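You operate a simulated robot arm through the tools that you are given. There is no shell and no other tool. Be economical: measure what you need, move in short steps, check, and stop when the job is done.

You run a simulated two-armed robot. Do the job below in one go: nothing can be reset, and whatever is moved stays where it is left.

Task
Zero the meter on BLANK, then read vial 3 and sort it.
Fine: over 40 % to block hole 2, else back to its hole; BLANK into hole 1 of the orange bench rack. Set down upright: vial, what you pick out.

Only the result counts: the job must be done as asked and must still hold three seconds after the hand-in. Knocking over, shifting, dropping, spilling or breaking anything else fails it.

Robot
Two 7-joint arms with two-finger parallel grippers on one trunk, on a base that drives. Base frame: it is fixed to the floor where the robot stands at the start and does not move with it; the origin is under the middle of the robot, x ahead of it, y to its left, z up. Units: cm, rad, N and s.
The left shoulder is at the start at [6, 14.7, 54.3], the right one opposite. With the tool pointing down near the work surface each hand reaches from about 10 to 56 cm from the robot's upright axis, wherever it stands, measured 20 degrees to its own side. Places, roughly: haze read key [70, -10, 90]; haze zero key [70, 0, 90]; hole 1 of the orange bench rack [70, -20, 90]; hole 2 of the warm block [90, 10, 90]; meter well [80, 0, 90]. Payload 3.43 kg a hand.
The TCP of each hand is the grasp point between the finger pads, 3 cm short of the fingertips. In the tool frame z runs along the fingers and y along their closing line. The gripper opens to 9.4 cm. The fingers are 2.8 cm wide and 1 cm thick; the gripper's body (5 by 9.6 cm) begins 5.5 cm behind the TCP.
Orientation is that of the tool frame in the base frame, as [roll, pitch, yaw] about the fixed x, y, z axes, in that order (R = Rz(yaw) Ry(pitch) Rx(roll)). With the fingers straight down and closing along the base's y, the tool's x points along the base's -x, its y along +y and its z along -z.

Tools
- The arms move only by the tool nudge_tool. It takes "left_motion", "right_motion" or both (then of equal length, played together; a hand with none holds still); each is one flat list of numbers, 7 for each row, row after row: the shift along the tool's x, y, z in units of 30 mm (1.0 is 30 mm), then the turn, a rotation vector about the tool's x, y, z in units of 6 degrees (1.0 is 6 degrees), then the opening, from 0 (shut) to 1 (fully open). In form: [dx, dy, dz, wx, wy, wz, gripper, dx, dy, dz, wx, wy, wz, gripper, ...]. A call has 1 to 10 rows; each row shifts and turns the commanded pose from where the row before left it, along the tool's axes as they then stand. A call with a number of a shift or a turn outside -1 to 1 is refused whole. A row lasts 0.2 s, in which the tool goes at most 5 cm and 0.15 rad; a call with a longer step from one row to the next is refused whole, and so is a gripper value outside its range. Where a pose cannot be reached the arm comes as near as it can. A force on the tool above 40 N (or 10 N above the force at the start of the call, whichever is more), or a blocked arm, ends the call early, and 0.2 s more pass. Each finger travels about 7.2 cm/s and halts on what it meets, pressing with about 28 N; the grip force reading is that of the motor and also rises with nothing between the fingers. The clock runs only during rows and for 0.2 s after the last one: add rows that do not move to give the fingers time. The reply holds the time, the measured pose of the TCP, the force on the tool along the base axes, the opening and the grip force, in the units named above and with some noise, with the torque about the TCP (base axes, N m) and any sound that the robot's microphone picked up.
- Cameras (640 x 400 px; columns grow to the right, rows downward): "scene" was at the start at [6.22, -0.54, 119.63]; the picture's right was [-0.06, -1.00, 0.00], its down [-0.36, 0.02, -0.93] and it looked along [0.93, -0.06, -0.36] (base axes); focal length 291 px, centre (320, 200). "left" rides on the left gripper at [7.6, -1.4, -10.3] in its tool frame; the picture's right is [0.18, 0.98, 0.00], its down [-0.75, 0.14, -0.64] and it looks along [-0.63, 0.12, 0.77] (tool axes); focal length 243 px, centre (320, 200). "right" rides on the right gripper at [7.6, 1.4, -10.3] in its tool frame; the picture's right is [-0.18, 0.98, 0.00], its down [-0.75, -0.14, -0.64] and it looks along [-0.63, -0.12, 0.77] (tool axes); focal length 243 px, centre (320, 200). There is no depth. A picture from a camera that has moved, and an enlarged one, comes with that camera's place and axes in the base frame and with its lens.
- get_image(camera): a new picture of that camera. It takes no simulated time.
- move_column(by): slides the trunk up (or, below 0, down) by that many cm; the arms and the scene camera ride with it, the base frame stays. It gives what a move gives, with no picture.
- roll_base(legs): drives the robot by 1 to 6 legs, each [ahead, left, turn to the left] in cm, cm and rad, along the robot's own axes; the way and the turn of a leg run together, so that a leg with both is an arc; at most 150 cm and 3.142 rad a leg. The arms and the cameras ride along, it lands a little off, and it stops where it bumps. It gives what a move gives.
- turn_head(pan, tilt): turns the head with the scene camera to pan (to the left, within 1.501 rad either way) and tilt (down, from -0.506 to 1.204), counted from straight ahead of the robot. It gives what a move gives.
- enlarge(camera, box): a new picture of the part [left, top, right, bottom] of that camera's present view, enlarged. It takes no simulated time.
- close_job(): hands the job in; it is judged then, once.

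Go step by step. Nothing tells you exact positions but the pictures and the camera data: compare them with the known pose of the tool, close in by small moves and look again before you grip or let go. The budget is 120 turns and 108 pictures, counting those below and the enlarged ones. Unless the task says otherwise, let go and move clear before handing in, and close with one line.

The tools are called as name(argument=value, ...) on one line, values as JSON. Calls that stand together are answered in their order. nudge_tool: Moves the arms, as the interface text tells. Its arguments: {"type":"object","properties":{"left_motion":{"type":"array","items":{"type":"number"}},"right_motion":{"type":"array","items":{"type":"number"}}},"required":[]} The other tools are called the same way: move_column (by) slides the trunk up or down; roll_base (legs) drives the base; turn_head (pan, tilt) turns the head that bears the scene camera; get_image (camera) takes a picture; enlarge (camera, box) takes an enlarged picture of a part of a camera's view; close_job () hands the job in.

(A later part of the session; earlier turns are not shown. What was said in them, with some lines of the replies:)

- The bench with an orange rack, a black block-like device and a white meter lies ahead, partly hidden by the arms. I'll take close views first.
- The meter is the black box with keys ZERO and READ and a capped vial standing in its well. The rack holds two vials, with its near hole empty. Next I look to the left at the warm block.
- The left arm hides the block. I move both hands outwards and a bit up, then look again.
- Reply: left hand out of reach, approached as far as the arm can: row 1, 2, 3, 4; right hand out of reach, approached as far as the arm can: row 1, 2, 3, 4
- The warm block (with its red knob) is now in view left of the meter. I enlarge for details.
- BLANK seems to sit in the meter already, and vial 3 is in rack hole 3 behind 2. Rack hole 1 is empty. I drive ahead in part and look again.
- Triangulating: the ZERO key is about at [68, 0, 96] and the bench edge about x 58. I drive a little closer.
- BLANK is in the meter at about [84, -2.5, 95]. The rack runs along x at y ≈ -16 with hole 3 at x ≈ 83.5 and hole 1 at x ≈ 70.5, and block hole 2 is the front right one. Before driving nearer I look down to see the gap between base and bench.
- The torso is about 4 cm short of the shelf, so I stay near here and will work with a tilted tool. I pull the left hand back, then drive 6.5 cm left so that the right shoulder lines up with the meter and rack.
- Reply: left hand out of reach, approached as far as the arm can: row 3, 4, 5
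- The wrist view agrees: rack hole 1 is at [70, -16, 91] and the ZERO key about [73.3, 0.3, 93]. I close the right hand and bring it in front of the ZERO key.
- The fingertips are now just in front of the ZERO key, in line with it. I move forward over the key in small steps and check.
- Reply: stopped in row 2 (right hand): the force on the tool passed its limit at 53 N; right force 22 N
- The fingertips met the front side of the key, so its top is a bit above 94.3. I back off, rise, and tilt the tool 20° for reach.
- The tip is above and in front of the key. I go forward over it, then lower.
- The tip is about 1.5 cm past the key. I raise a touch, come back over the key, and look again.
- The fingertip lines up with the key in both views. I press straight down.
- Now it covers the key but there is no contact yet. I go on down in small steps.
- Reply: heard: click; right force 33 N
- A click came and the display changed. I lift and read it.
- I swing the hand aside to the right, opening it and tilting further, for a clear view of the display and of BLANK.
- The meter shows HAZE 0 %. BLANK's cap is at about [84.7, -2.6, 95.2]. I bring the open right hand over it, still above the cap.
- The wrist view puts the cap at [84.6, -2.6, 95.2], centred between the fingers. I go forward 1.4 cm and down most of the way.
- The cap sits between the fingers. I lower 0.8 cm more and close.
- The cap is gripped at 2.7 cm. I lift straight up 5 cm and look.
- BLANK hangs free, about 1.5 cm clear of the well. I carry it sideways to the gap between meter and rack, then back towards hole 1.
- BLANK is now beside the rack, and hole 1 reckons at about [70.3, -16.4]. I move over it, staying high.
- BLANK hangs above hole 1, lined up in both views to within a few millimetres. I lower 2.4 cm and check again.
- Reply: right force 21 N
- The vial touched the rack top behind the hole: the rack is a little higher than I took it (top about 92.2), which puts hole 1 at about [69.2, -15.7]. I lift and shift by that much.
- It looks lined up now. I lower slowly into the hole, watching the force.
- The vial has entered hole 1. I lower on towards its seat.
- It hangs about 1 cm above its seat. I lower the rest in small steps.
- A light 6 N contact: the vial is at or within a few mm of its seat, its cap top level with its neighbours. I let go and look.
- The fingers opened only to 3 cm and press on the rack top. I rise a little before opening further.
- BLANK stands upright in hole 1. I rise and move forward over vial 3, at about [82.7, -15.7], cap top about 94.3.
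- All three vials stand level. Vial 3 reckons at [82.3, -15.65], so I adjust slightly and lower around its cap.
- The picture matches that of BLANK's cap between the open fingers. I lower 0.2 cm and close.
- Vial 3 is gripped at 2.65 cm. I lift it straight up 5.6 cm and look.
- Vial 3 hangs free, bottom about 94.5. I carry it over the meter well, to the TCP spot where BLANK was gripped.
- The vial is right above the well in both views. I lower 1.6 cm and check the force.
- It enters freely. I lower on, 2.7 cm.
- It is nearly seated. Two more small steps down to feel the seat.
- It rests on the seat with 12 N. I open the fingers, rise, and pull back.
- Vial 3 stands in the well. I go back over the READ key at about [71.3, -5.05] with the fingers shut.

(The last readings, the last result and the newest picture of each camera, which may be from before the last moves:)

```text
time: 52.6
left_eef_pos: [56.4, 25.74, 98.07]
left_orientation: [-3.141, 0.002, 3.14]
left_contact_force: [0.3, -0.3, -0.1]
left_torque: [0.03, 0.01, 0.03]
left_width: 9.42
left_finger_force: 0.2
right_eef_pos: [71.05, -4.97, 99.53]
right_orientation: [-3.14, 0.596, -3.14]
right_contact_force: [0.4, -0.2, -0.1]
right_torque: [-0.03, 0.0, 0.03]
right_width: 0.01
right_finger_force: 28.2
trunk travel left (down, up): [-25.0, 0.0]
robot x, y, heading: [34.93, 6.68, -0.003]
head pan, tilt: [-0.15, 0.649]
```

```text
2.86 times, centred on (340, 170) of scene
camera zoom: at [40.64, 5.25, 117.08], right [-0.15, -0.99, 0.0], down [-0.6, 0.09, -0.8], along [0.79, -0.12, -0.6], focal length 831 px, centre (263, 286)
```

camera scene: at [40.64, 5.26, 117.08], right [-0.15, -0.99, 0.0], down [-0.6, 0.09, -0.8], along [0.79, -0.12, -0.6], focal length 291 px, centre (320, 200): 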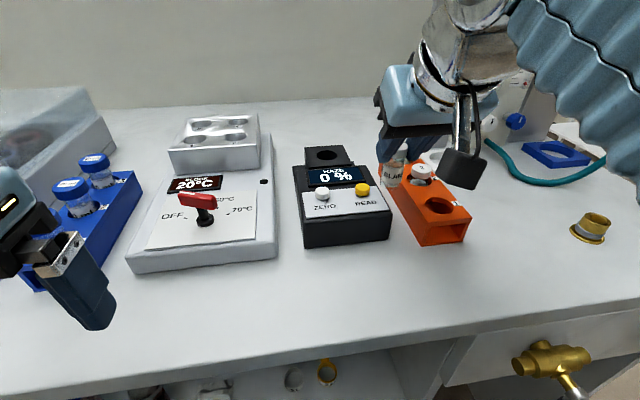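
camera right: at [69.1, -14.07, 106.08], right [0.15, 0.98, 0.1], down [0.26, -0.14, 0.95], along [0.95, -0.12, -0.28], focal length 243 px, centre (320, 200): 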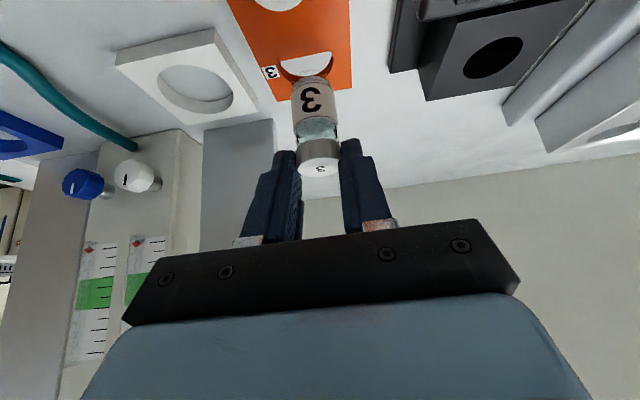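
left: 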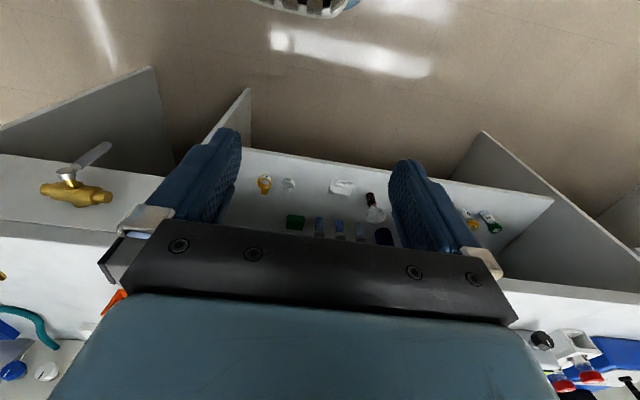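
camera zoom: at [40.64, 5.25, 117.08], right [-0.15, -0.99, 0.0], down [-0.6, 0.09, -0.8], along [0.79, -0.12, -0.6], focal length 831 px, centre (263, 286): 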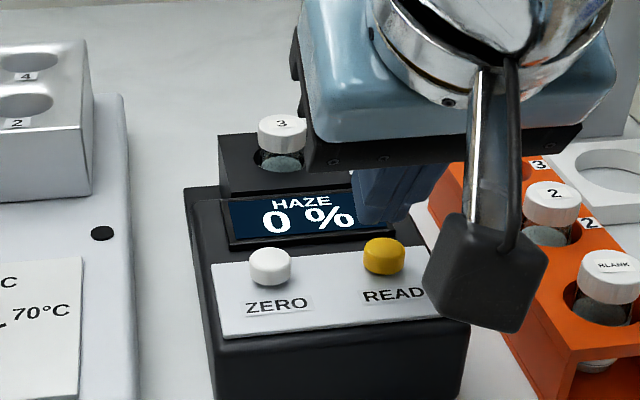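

The tip is above READ, well within its width. I press straight down.

nudge_tool(right_motion=[0.15, -0.05, 0.11, 0, 0, 0, 0, 0.104, 0, 0.151, 0, 0, 0, 0, 0.104, 0, 0.151, 0, 0, 0, 0, 0.075, 0, 0.11, 0, 0, 0, 0])

enlarge(camera="scene", box=[260, 100, 420, 240])

```text
time: 53.6
left_eef_pos: [56.39, 25.85, 98.07]
left_orientation: [-3.141, 0.001, 3.14]
left_contact_force: [0.2, -0.5, -0.7]
left_torque: [0.02, -0.01, -0.01]
left_width: 9.4
left_finger_force: 0.1
right_eef_pos: [70.72, -5.17, 97.44]
right_orientation: [-3.14, 0.598, -3.141]
right_contact_force: [-0.5, -1.0, 1.3]
right_torque: [-0.03, -0.03, 0.0]
right_width: 0.0
right_finger_force: 27.8
trunk travel left (down, up): [-25.0, 0.0]
robot x, y, heading: [35.46, 6.45, -0.004]
head pan, tilt: [-0.15, 0.649]
heard: click
```

```text
2.86 times, centred on (340, 170) of scene
camera zoom: at [40.63, 5.25, 117.08], right [-0.15, -0.99, 0.0], down [-0.6, 0.09, -0.8], along [0.79, -0.12, -0.6], focal length 831 px, centre (263, 286)
```

zoom: 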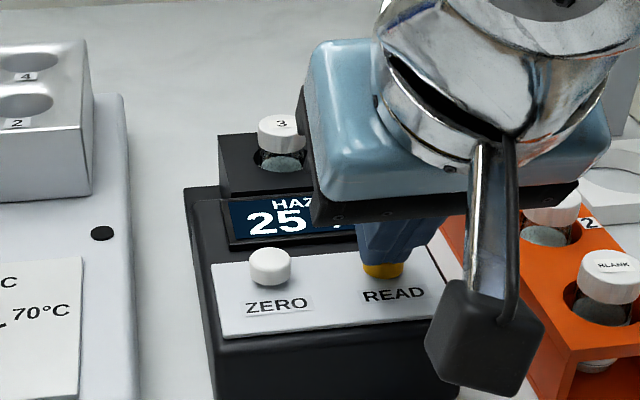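

A click, and the display shows 25-something. I lift off and move forward-aside to read it in full.

nudge_tool(right_motion=[-0.27, 0, -0.394, 0, 0, 0, 0, -0.27, 0, -0.394, 0, 0, 0, 0.2, 0, -0.9, 0, 0, 0, 0, 0.55, 0, -0.9, 0, 0, 0, 0, 0.55, 0, 0, 0, 0, 0, 0, 0.55])

enlarge(camera="scene", box=[260, 100, 420, 240])

```text
time: 54.8
left_eef_pos: [56.36, 25.79, 98.1]
left_orientation: [-3.139, 0.0, 3.138]
left_contact_force: [0.1, 0.4, 0.6]
left_torque: [-0.01, 0.03, 0.0]
left_width: 9.4
left_finger_force: 0.1
right_eef_pos: [70.67, -10.6, 100.16]
right_orientation: [-3.139, 0.596, -3.139]
right_contact_force: [0.1, 0.0, -0.4]
right_torque: [-0.02, 0.03, 0.0]
right_width: 5.16
right_finger_force: 0.1
trunk travel left (down, up): [-25.0, 0.0]
robot x, y, heading: [35.19, 6.9, -0.001]
head pan, tilt: [-0.15, 0.649]
```

```text
2.86 times, centred on (340, 170) of scene
camera zoom: at [40.63, 5.24, 117.08], right [-0.15, -0.99, 0.0], down [-0.6, 0.09, -0.8], along [0.79, -0.12, -0.6], focal length 831 px, centre (263, 286)
```

zoom: 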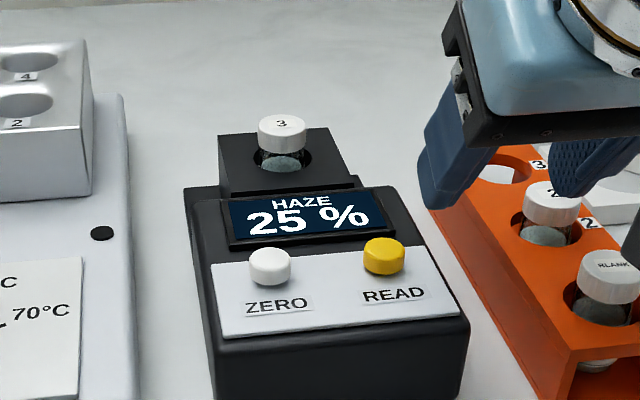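

Vial 3 reads 25 %, not over 40, so it goes back to rack hole 3. I return above it with the fingers open.

nudge_tool(right_motion=[0, 0.88, 0, 0, 0, 0, 0.55, -0.3, 0.88, 0.206, 0, 0, 0, 0.55, -0.644, 0.88, 0.441, 0, 0, 0, 0.55, -0.644, 0, 0.441, 0, 0, 0, 0.55, -0.644, 0, 0.441, 0, 0, 0, 0.55, -0.644, 0, 0.441, 0, 0, 0, 0.55, -0.644, 0, 0.441, 0, 0, 0, 0.55, 0, 0, 0, 0, 0, 0, 0.55])

enlarge(camera="right", box=[180, 10, 460, 185])

```text
time: 56.6
left_eef_pos: [56.16, 25.86, 98.13]
left_orientation: [-3.142, 0.0, 3.138]
left_contact_force: [0.4, -0.5, -0.8]
left_torque: [0.0, 0.0, 0.03]
left_width: 9.4
left_finger_force: 0.1
right_eef_pos: [83.7, -2.56, 100.37]
right_orientation: [-3.14, 0.598, -3.138]
right_contact_force: [-0.2, 0.6, -0.5]
right_torque: [0.02, -0.01, 0.01]
right_width: 5.17
right_finger_force: 0.0
trunk travel left (down, up): [-25.0, 0.0]
robot x, y, heading: [35.25, 6.54, -0.004]
head pan, tilt: [-0.15, 0.649]
```

```text
2.29 times, centred on (320, 98) of right
camera zoom: at [71.5, -1.02, 104.41], right [0.15, 0.98, 0.1], down [0.26, -0.14, 0.95], along [0.95, -0.12, -0.28], focal length 555 px, centre (320, 434)
```

zoom: 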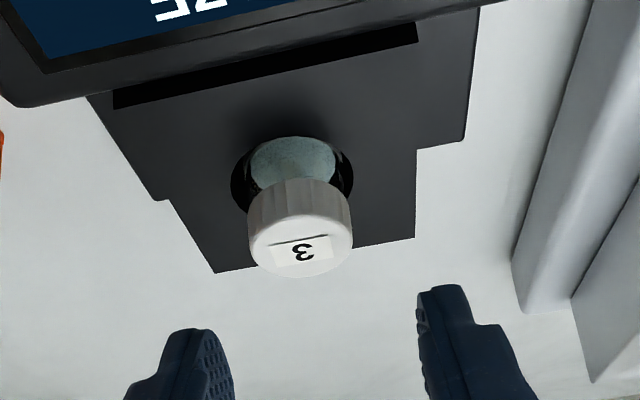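

Vial 3 is centred. I lower to the same height as at release and grip.

nudge_tool(right_motion=[0.055, -0.035, -0.038, 0, 0, 0, 0.55, 0.16, 0, 0.234, 0, 0, 0, 0.55, 0.16, 0, 0.234, 0, 0, 0, 0.55, 0.16, 0, 0.234, 0, 0, 0, 0.55, 0.16, 0, 0.234, 0, 0, 0, 0.55, 0, 0, 0, 0, 0, 0, 0.4, 0, 0, 0, 0, 0, 0, 0.2, 0, 0, 0, 0, 0, 0, 0.2, 0, 0, 0, 0, 0, 0, 0.2])

enlarge(camera="right", box=[180, 50, 460, 225])

```text
time: 58.6
left_eef_pos: [56.23, 25.92, 98.05]
left_orientation: [3.141, 0.001, 3.139]
left_contact_force: [-0.5, -0.4, -0.3]
left_torque: [0.03, 0.01, 0.02]
left_width: 9.39
left_finger_force: 0.1
right_eef_pos: [83.38, -2.67, 96.72]
right_orientation: [-3.14, 0.597, -3.14]
right_contact_force: [0.1, 0.1, 0.2]
right_torque: [-0.01, 0.01, 0.0]
right_width: 2.65
right_finger_force: 28.0
trunk travel left (down, up): [-25.0, 0.0]
robot x, y, heading: [34.95, 6.4, -0.001]
head pan, tilt: [-0.15, 0.649]
```

```text
2.29 times, centred on (320, 138) of right
camera zoom: at [71.22, -1.22, 100.96], right [0.15, 0.98, 0.1], down [0.26, -0.14, 0.95], along [0.95, -0.12, -0.28], focal length 555 px, centre (320, 343)
```

zoom: 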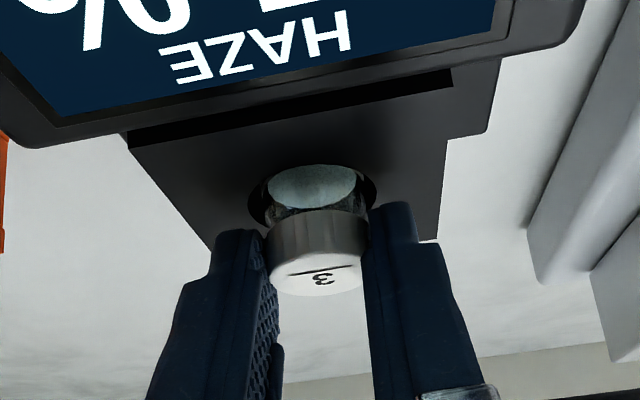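

Gripped. I lift 4.9 cm, then carry it back to above hole 3 by the reverse path.

nudge_tool(right_motion=[-0.1, 0, -0.145, 0, 0, 0, 0.2, -0.2, 0, -0.295, 0, 0, 0, 0.2, -0.2, 0, -0.295, 0, 0, 0, 0.2, -0.2, 0, -0.295, 0, 0, 0, 0.2, -0.2, 0, -0.295, 0, 0, 0, 0.2, 0, 0, 0, 0, 0, 0, 0.2])

enlarge(camera="scene", box=[260, 80, 420, 220])

```text
time: 60.0
left_eef_pos: [56.35, 25.88, 98.03]
left_orientation: [3.141, 0.0, 3.138]
left_contact_force: [-0.6, 0.5, -0.8]
left_torque: [0.0, 0.0, 0.0]
left_width: 9.4
left_finger_force: 0.0
right_eef_pos: [83.42, -2.66, 101.67]
right_orientation: [-3.139, 0.596, -3.139]
right_contact_force: [-0.3, 0.6, -0.8]
right_torque: [-0.01, 0.01, -0.03]
right_width: 2.65
right_finger_force: 27.9
trunk travel left (down, up): [-25.0, 0.0]
robot x, y, heading: [35.51, 6.42, -0.003]
head pan, tilt: [-0.15, 0.649]
```

```text
2.86 times, centred on (340, 150) of scene
camera zoom: at [40.64, 5.26, 117.08], right [-0.15, -0.99, 0.0], down [-0.6, 0.09, -0.8], along [0.79, -0.12, -0.6], focal length 831 px, centre (263, 343)
```

zoom: 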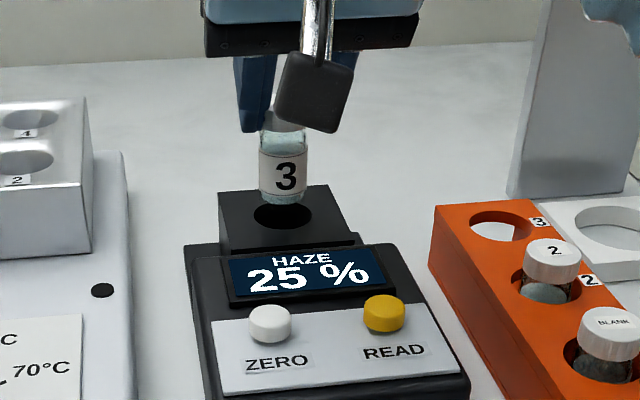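

Vial 3 is clear of the well (bottom about 94). I carry it to above hole 3.

nudge_tool(right_motion=[0, -0.6, 0, 0, 0, 0, 0.2, 0.2, -0.9, -0.138, 0, 0, 0, 0.2, 0.22, -0.9, -0.148, 0, 0, 0, 0.2, 0.2, -0.9, -0.138, 0, 0, 0, 0.2, 0, -0.67, 0, 0, 0, 0, 0.2, 0, -0.35, 0, 0, 0, 0, 0.2, 0, 0, 0, 0, 0, 0, 0.2])

enlarge(camera="scene", box=[340, 80, 500, 220])

enlarge(camera="right", box=[180, 10, 460, 185])

```text
time: 61.6
left_eef_pos: [56.3, 25.78, 98.02]
left_orientation: [-3.141, 0.001, 3.137]
left_contact_force: [0.2, -0.3, 0.1]
left_torque: [0.0, -0.01, 0.0]
left_width: 9.38
left_finger_force: 0.1
right_eef_pos: [81.21, -15.96, 101.68]
right_orientation: [-3.139, 0.596, -3.139]
right_contact_force: [-0.5, 0.3, -1.3]
right_torque: [0.0, -0.01, -0.01]
right_width: 2.63
right_finger_force: 28.1
trunk travel left (down, up): [-25.0, 0.0]
robot x, y, heading: [35.26, 6.87, -0.005]
head pan, tilt: [-0.15, 0.649]
```

```text
2.86 times, centred on (420, 150) of scene
camera zoom: at [40.64, 5.25, 117.08], right [-0.15, -0.99, 0.0], down [-0.6, 0.09, -0.8], along [0.79, -0.12, -0.6], focal length 831 px, centre (34, 343)
```

zoom: 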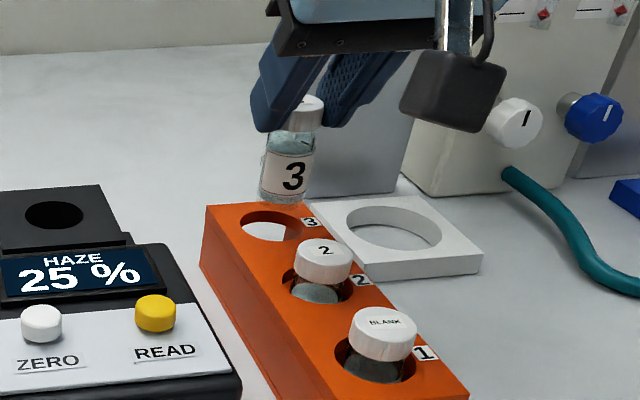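

```text
2.29 times, centred on (320, 98) of right
camera zoom: at [68.95, -14.41, 105.88], right [0.15, 0.98, 0.1], down [0.26, -0.14, 0.95], along [0.95, -0.12, -0.28], focal length 555 px, centre (320, 434)
```

zoom: 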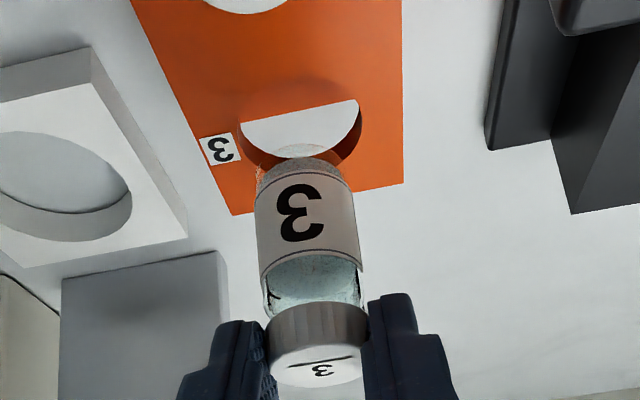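

It is nearly over hole 3. I shift 0.15 cm to the left and lower to the rim.

nudge_tool(right_motion=[0.028, 0.06, -0.019, 0, 0, 0, 0.2, 0.1, 0, 0.146, 0, 0, 0, 0.2, 0.1, 0, 0.146, 0, 0, 0, 0.2, 0.1, 0, 0.146, 0, 0, 0, 0.2, 0, 0, 0, 0, 0, 0, 0.2])

enlarge(camera="scene", box=[340, 80, 500, 220])

enlarge(camera="right", box=[180, 10, 460, 185])

```text
time: 62.8
left_eef_pos: [56.41, 25.85, 97.96]
left_orientation: [3.141, 0.0, 3.137]
left_contact_force: [0.3, -0.1, 0.6]
left_torque: [-0.01, 0.03, 0.01]
left_width: 9.43
left_finger_force: 0.0
right_eef_pos: [80.95, -15.55, 100.0]
right_orientation: [-3.14, 0.597, -3.14]
right_contact_force: [0.4, -1.0, -0.6]
right_torque: [0.0, 0.0, -0.01]
right_width: 2.65
right_finger_force: 27.6
trunk travel left (down, up): [-25.0, 0.0]
robot x, y, heading: [35.24, 6.7, 0.0]
head pan, tilt: [-0.15, 0.649]
```

```text
2.86 times, centred on (420, 150) of scene
camera zoom: at [40.64, 5.25, 117.08], right [-0.15, -0.99, 0.0], down [-0.6, 0.09, -0.8], along [0.79, -0.12, -0.6], focal length 831 px, centre (34, 343)
```

zoom: 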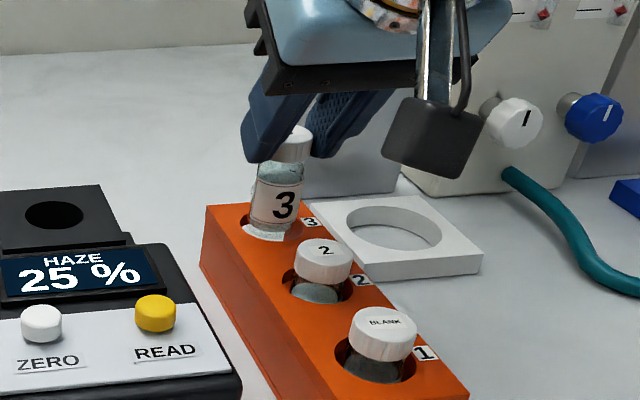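

```text
2.29 times, centred on (320, 98) of right
camera zoom: at [68.8, -14.07, 104.16], right [0.15, 0.98, 0.1], down [0.26, -0.14, 0.95], along [0.95, -0.12, -0.28], focal length 555 px, centre (320, 434)
```

zoom: 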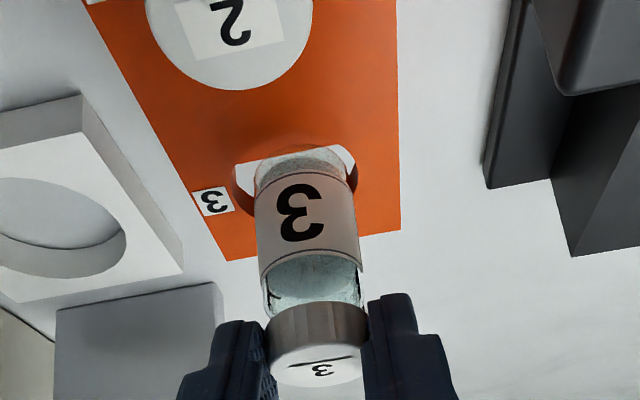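

It sits over the hole, entering. I lower on in two stages.

nudge_tool(right_motion=[0.075, -0.03, 0.11, 0, 0, 0, 0.2, 0.075, 0, 0.11, 0, 0, 0, 0.2, 0.075, 0, 0.11, 0, 0, 0, 0.2, 0.094, 0, 0.138, 0, 0, 0, 0.2, 0.094, 0, 0.138, 0, 0, 0, 0.2, 0.094, 0, 0.138, 0, 0, 0, 0.2, 0, 0, 0, 0, 0, 0, 0.2])

enlarge(camera="scene", box=[340, 80, 500, 220])

```text
time: 64.4
left_eef_pos: [56.36, 25.63, 98.06]
left_orientation: [-3.14, 0.001, 3.138]
left_contact_force: [-0.7, 0.3, 0.1]
left_torque: [0.02, -0.03, 0.02]
left_width: 9.41
left_finger_force: 0.1
right_eef_pos: [80.93, -15.59, 97.29]
right_orientation: [-3.14, 0.597, -3.141]
right_contact_force: [0.9, -0.4, -0.3]
right_torque: [-0.04, 0.02, -0.01]
right_width: 2.66
right_finger_force: 28.0
trunk travel left (down, up): [-25.0, 0.0]
robot x, y, heading: [34.95, 6.61, -0.002]
head pan, tilt: [-0.15, 0.649]
```

```text
2.86 times, centred on (420, 150) of scene
camera zoom: at [40.64, 5.25, 117.08], right [-0.15, -0.99, 0.0], down [-0.6, 0.09, -0.8], along [0.79, -0.12, -0.6], focal length 831 px, centre (34, 343)
```

zoom: 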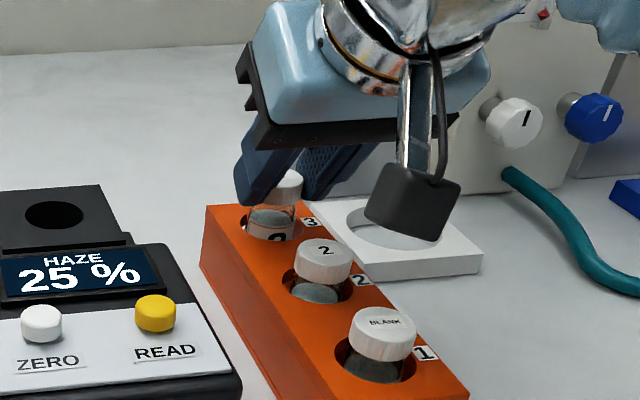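

About 1.1 cm remain. I lower gently to the seat.

nudge_tool(right_motion=[0.075, 0, 0.11, 0, 0, 0, 0.2, 0.075, 0, 0.11, 0, 0, 0, 0.2, 0.05, 0, 0.073, 0, 0, 0, 0.2, 0, 0, 0, 0, 0, 0, 0.2])

enlarge(camera="right", box=[180, 50, 460, 225])

```text
time: 65.4
left_eef_pos: [56.26, 25.69, 98.05]
left_orientation: [3.141, 0.001, 3.137]
left_contact_force: [0.6, 0.6, -0.9]
left_torque: [-0.02, 0.02, -0.01]
left_width: 9.39
left_finger_force: 0.1
right_eef_pos: [80.92, -15.44, 96.34]
right_orientation: [-3.14, 0.597, -3.14]
right_contact_force: [0.2, 0.3, -1.1]
right_torque: [0.02, -0.02, -0.01]
right_width: 2.66
right_finger_force: 27.9
trunk travel left (down, up): [-25.0, 0.0]
robot x, y, heading: [35.16, 6.62, 0.001]
head pan, tilt: [-0.15, 0.649]
```

```text
2.29 times, centred on (320, 138) of right
camera zoom: at [68.8, -14.06, 100.42], right [0.15, 0.98, 0.1], down [0.26, -0.14, 0.95], along [0.95, -0.12, -0.28], focal length 555 px, centre (320, 343)
```

zoom: 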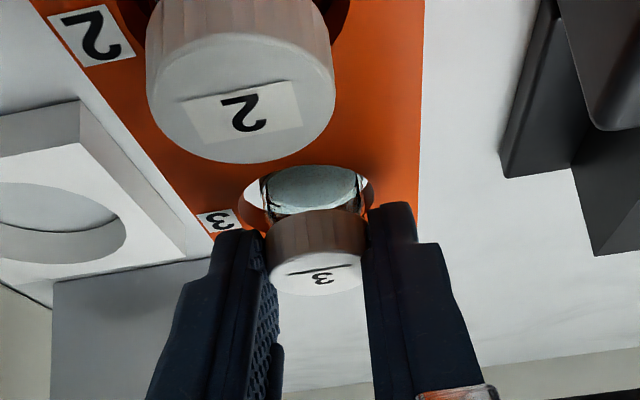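

Almost there. I lower 0.3 cm more and check the force.

nudge_tool(right_motion=[0.028, -0.03, 0.041, 0, 0, 0, 0.2, 0.028, 0, 0.041, 0, 0, 0, 0.2, 0, 0, 0, 0, 0, 0, 0.2])

```text
time: 66.2
left_eef_pos: [56.24, 25.78, 98.08]
left_orientation: [-3.141, 0.0, 3.139]
left_contact_force: [-0.5, -0.1, -0.4]
left_torque: [-0.01, 0.01, -0.04]
left_width: 9.4
left_finger_force: 0.0
right_eef_pos: [81.02, -15.62, 96.06]
right_orientation: [-3.14, 0.601, -3.142]
right_contact_force: [0.5, 0.1, 7.7]
right_torque: [0.02, -0.14, 0.03]
right_width: 2.68
right_finger_force: 28.2
trunk travel left (down, up): [-25.0, 0.0]
robot x, y, heading: [34.65, 6.41, -0.004]
head pan, tilt: [-0.15, 0.649]
```

It has met the seat (8 N, at the expected height). I let go and rise clear.

nudge_tool(right_motion=[-0.015, 0, -0.022, 0, 0, 0, 0.2, 0, 0, 0, 0, 0, 0, 0.33, 0, 0, 0, 0, 0, 0, 0.45, 0, 0, 0, 0, 0, 0, 0.55, 0, 0, 0, 0, 0, 0, 0.55])

enlarge(camera="right", box=[180, 50, 460, 225])

```text
time: 67.4
left_eef_pos: [56.38, 25.83, 98.04]
left_orientation: [3.14, 0.001, 3.138]
left_contact_force: [0.4, 1.4, 0.2]
left_torque: [0.03, 0.01, -0.01]
left_width: 9.43
left_finger_force: 0.0
right_eef_pos: [81.02, -15.72, 96.05]
right_orientation: [-3.139, 0.596, -3.14]
right_contact_force: [-0.4, 1.0, -0.2]
right_torque: [0.01, 0.03, -0.01]
right_width: 5.15
right_finger_force: 0.1
trunk travel left (down, up): [-25.0, 0.0]
robot x, y, heading: [35.05, 6.4, -0.008]
head pan, tilt: [-0.15, 0.649]
```

```text
2.29 times, centred on (320, 138) of right
camera zoom: at [68.83, -14.24, 100.23], right [0.15, 0.98, 0.1], down [0.26, -0.14, 0.95], along [0.95, -0.12, -0.28], focal length 555 px, centre (320, 343)
```

zoom: 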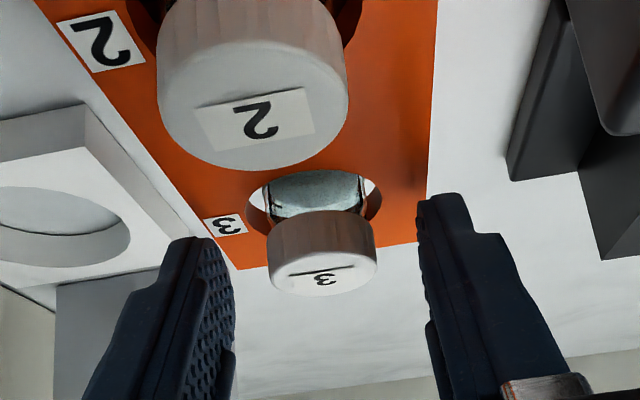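

Vial 3 stands free in hole 3. I rise and draw the hand back.

nudge_tool(right_motion=[-0.25, 0, -0.365, 0, 0, 0, 0.55, -0.27, 0, -0.394, 0, 0, 0, 0.55, -0.27, 0, -0.394, 0, 0, 0, 0.55, 0.6, 0, -0.41, 0, 0, 0, 0.55, 0.65, 0, -0.445, 0, 0, 0, 0.55, 0.65, 0, -0.445, 0, 0, 0, 0.55, 0.65, 0, -0.445, 0, 0, 0, 0.55, 0.65, 0, -0.445, 0, 0, 0, 0.55, 0.65, 0, -0.445, 0, 0, 0, 0.55, 0.65, 0, -0.445, 0, 0, 0, 0.55])

get_image(camera="scene")

enlarge(camera="scene", box=[280, 110, 500, 250])

```text
time: 69.6
left_eef_pos: [56.35, 25.75, 98.05]
left_orientation: [3.141, 0.0, 3.139]
left_contact_force: [1.1, 0.3, -0.2]
left_torque: [-0.01, 0.01, -0.01]
left_width: 9.41
left_finger_force: 0.0
right_eef_pos: [64.69, -15.72, 100.35]
right_orientation: [-3.139, 0.597, -3.14]
right_contact_force: [0.0, -0.4, 0.7]
right_torque: [0.02, 0.04, -0.01]
right_width: 5.16
right_finger_force: 0.0
trunk travel left (down, up): [-25.0, 0.0]
robot x, y, heading: [35.12, 6.65, 0.001]
head pan, tilt: [-0.15, 0.649]
```

```text
27 pictures are left
camera scene: at [40.65, 5.25, 117.08], right [-0.15, -0.99, 0.0], down [-0.6, 0.09, -0.8], along [0.79, -0.12, -0.6], focal length 291 px, centre (320, 200)
```

scene: 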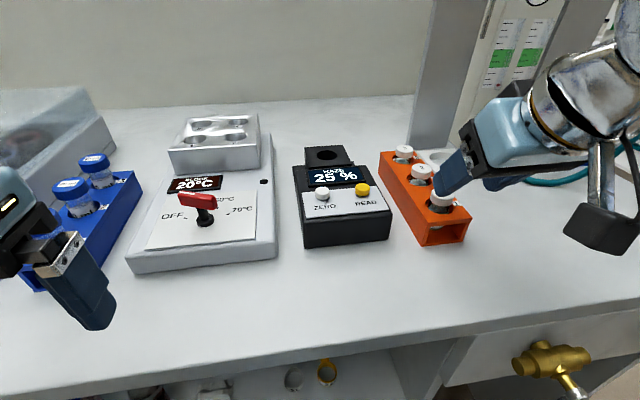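

```text
2.86 times, centred on (390, 180) of scene
camera zoom: at [40.65, 5.25, 117.08], right [-0.15, -0.99, 0.0], down [-0.6, 0.09, -0.8], along [0.79, -0.12, -0.6], focal length 831 px, centre (120, 257)
```

zoom: 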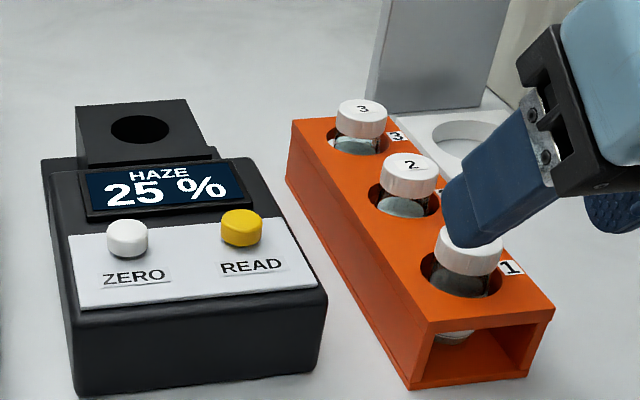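

All three vials stand upright, BLANK in hole 1 and vial 3 (25 %) back in hole 3, and the hand is clear above. I hand in.

close_job()

```text
The job is handed in.
```

I zeroed the meter on BLANK (it read 0 %). Vial 3 then read 25 %, which is not over 40 %, so I put it back upright in its own hole 3, and BLANK now stands in hole 1 of the orange rack.
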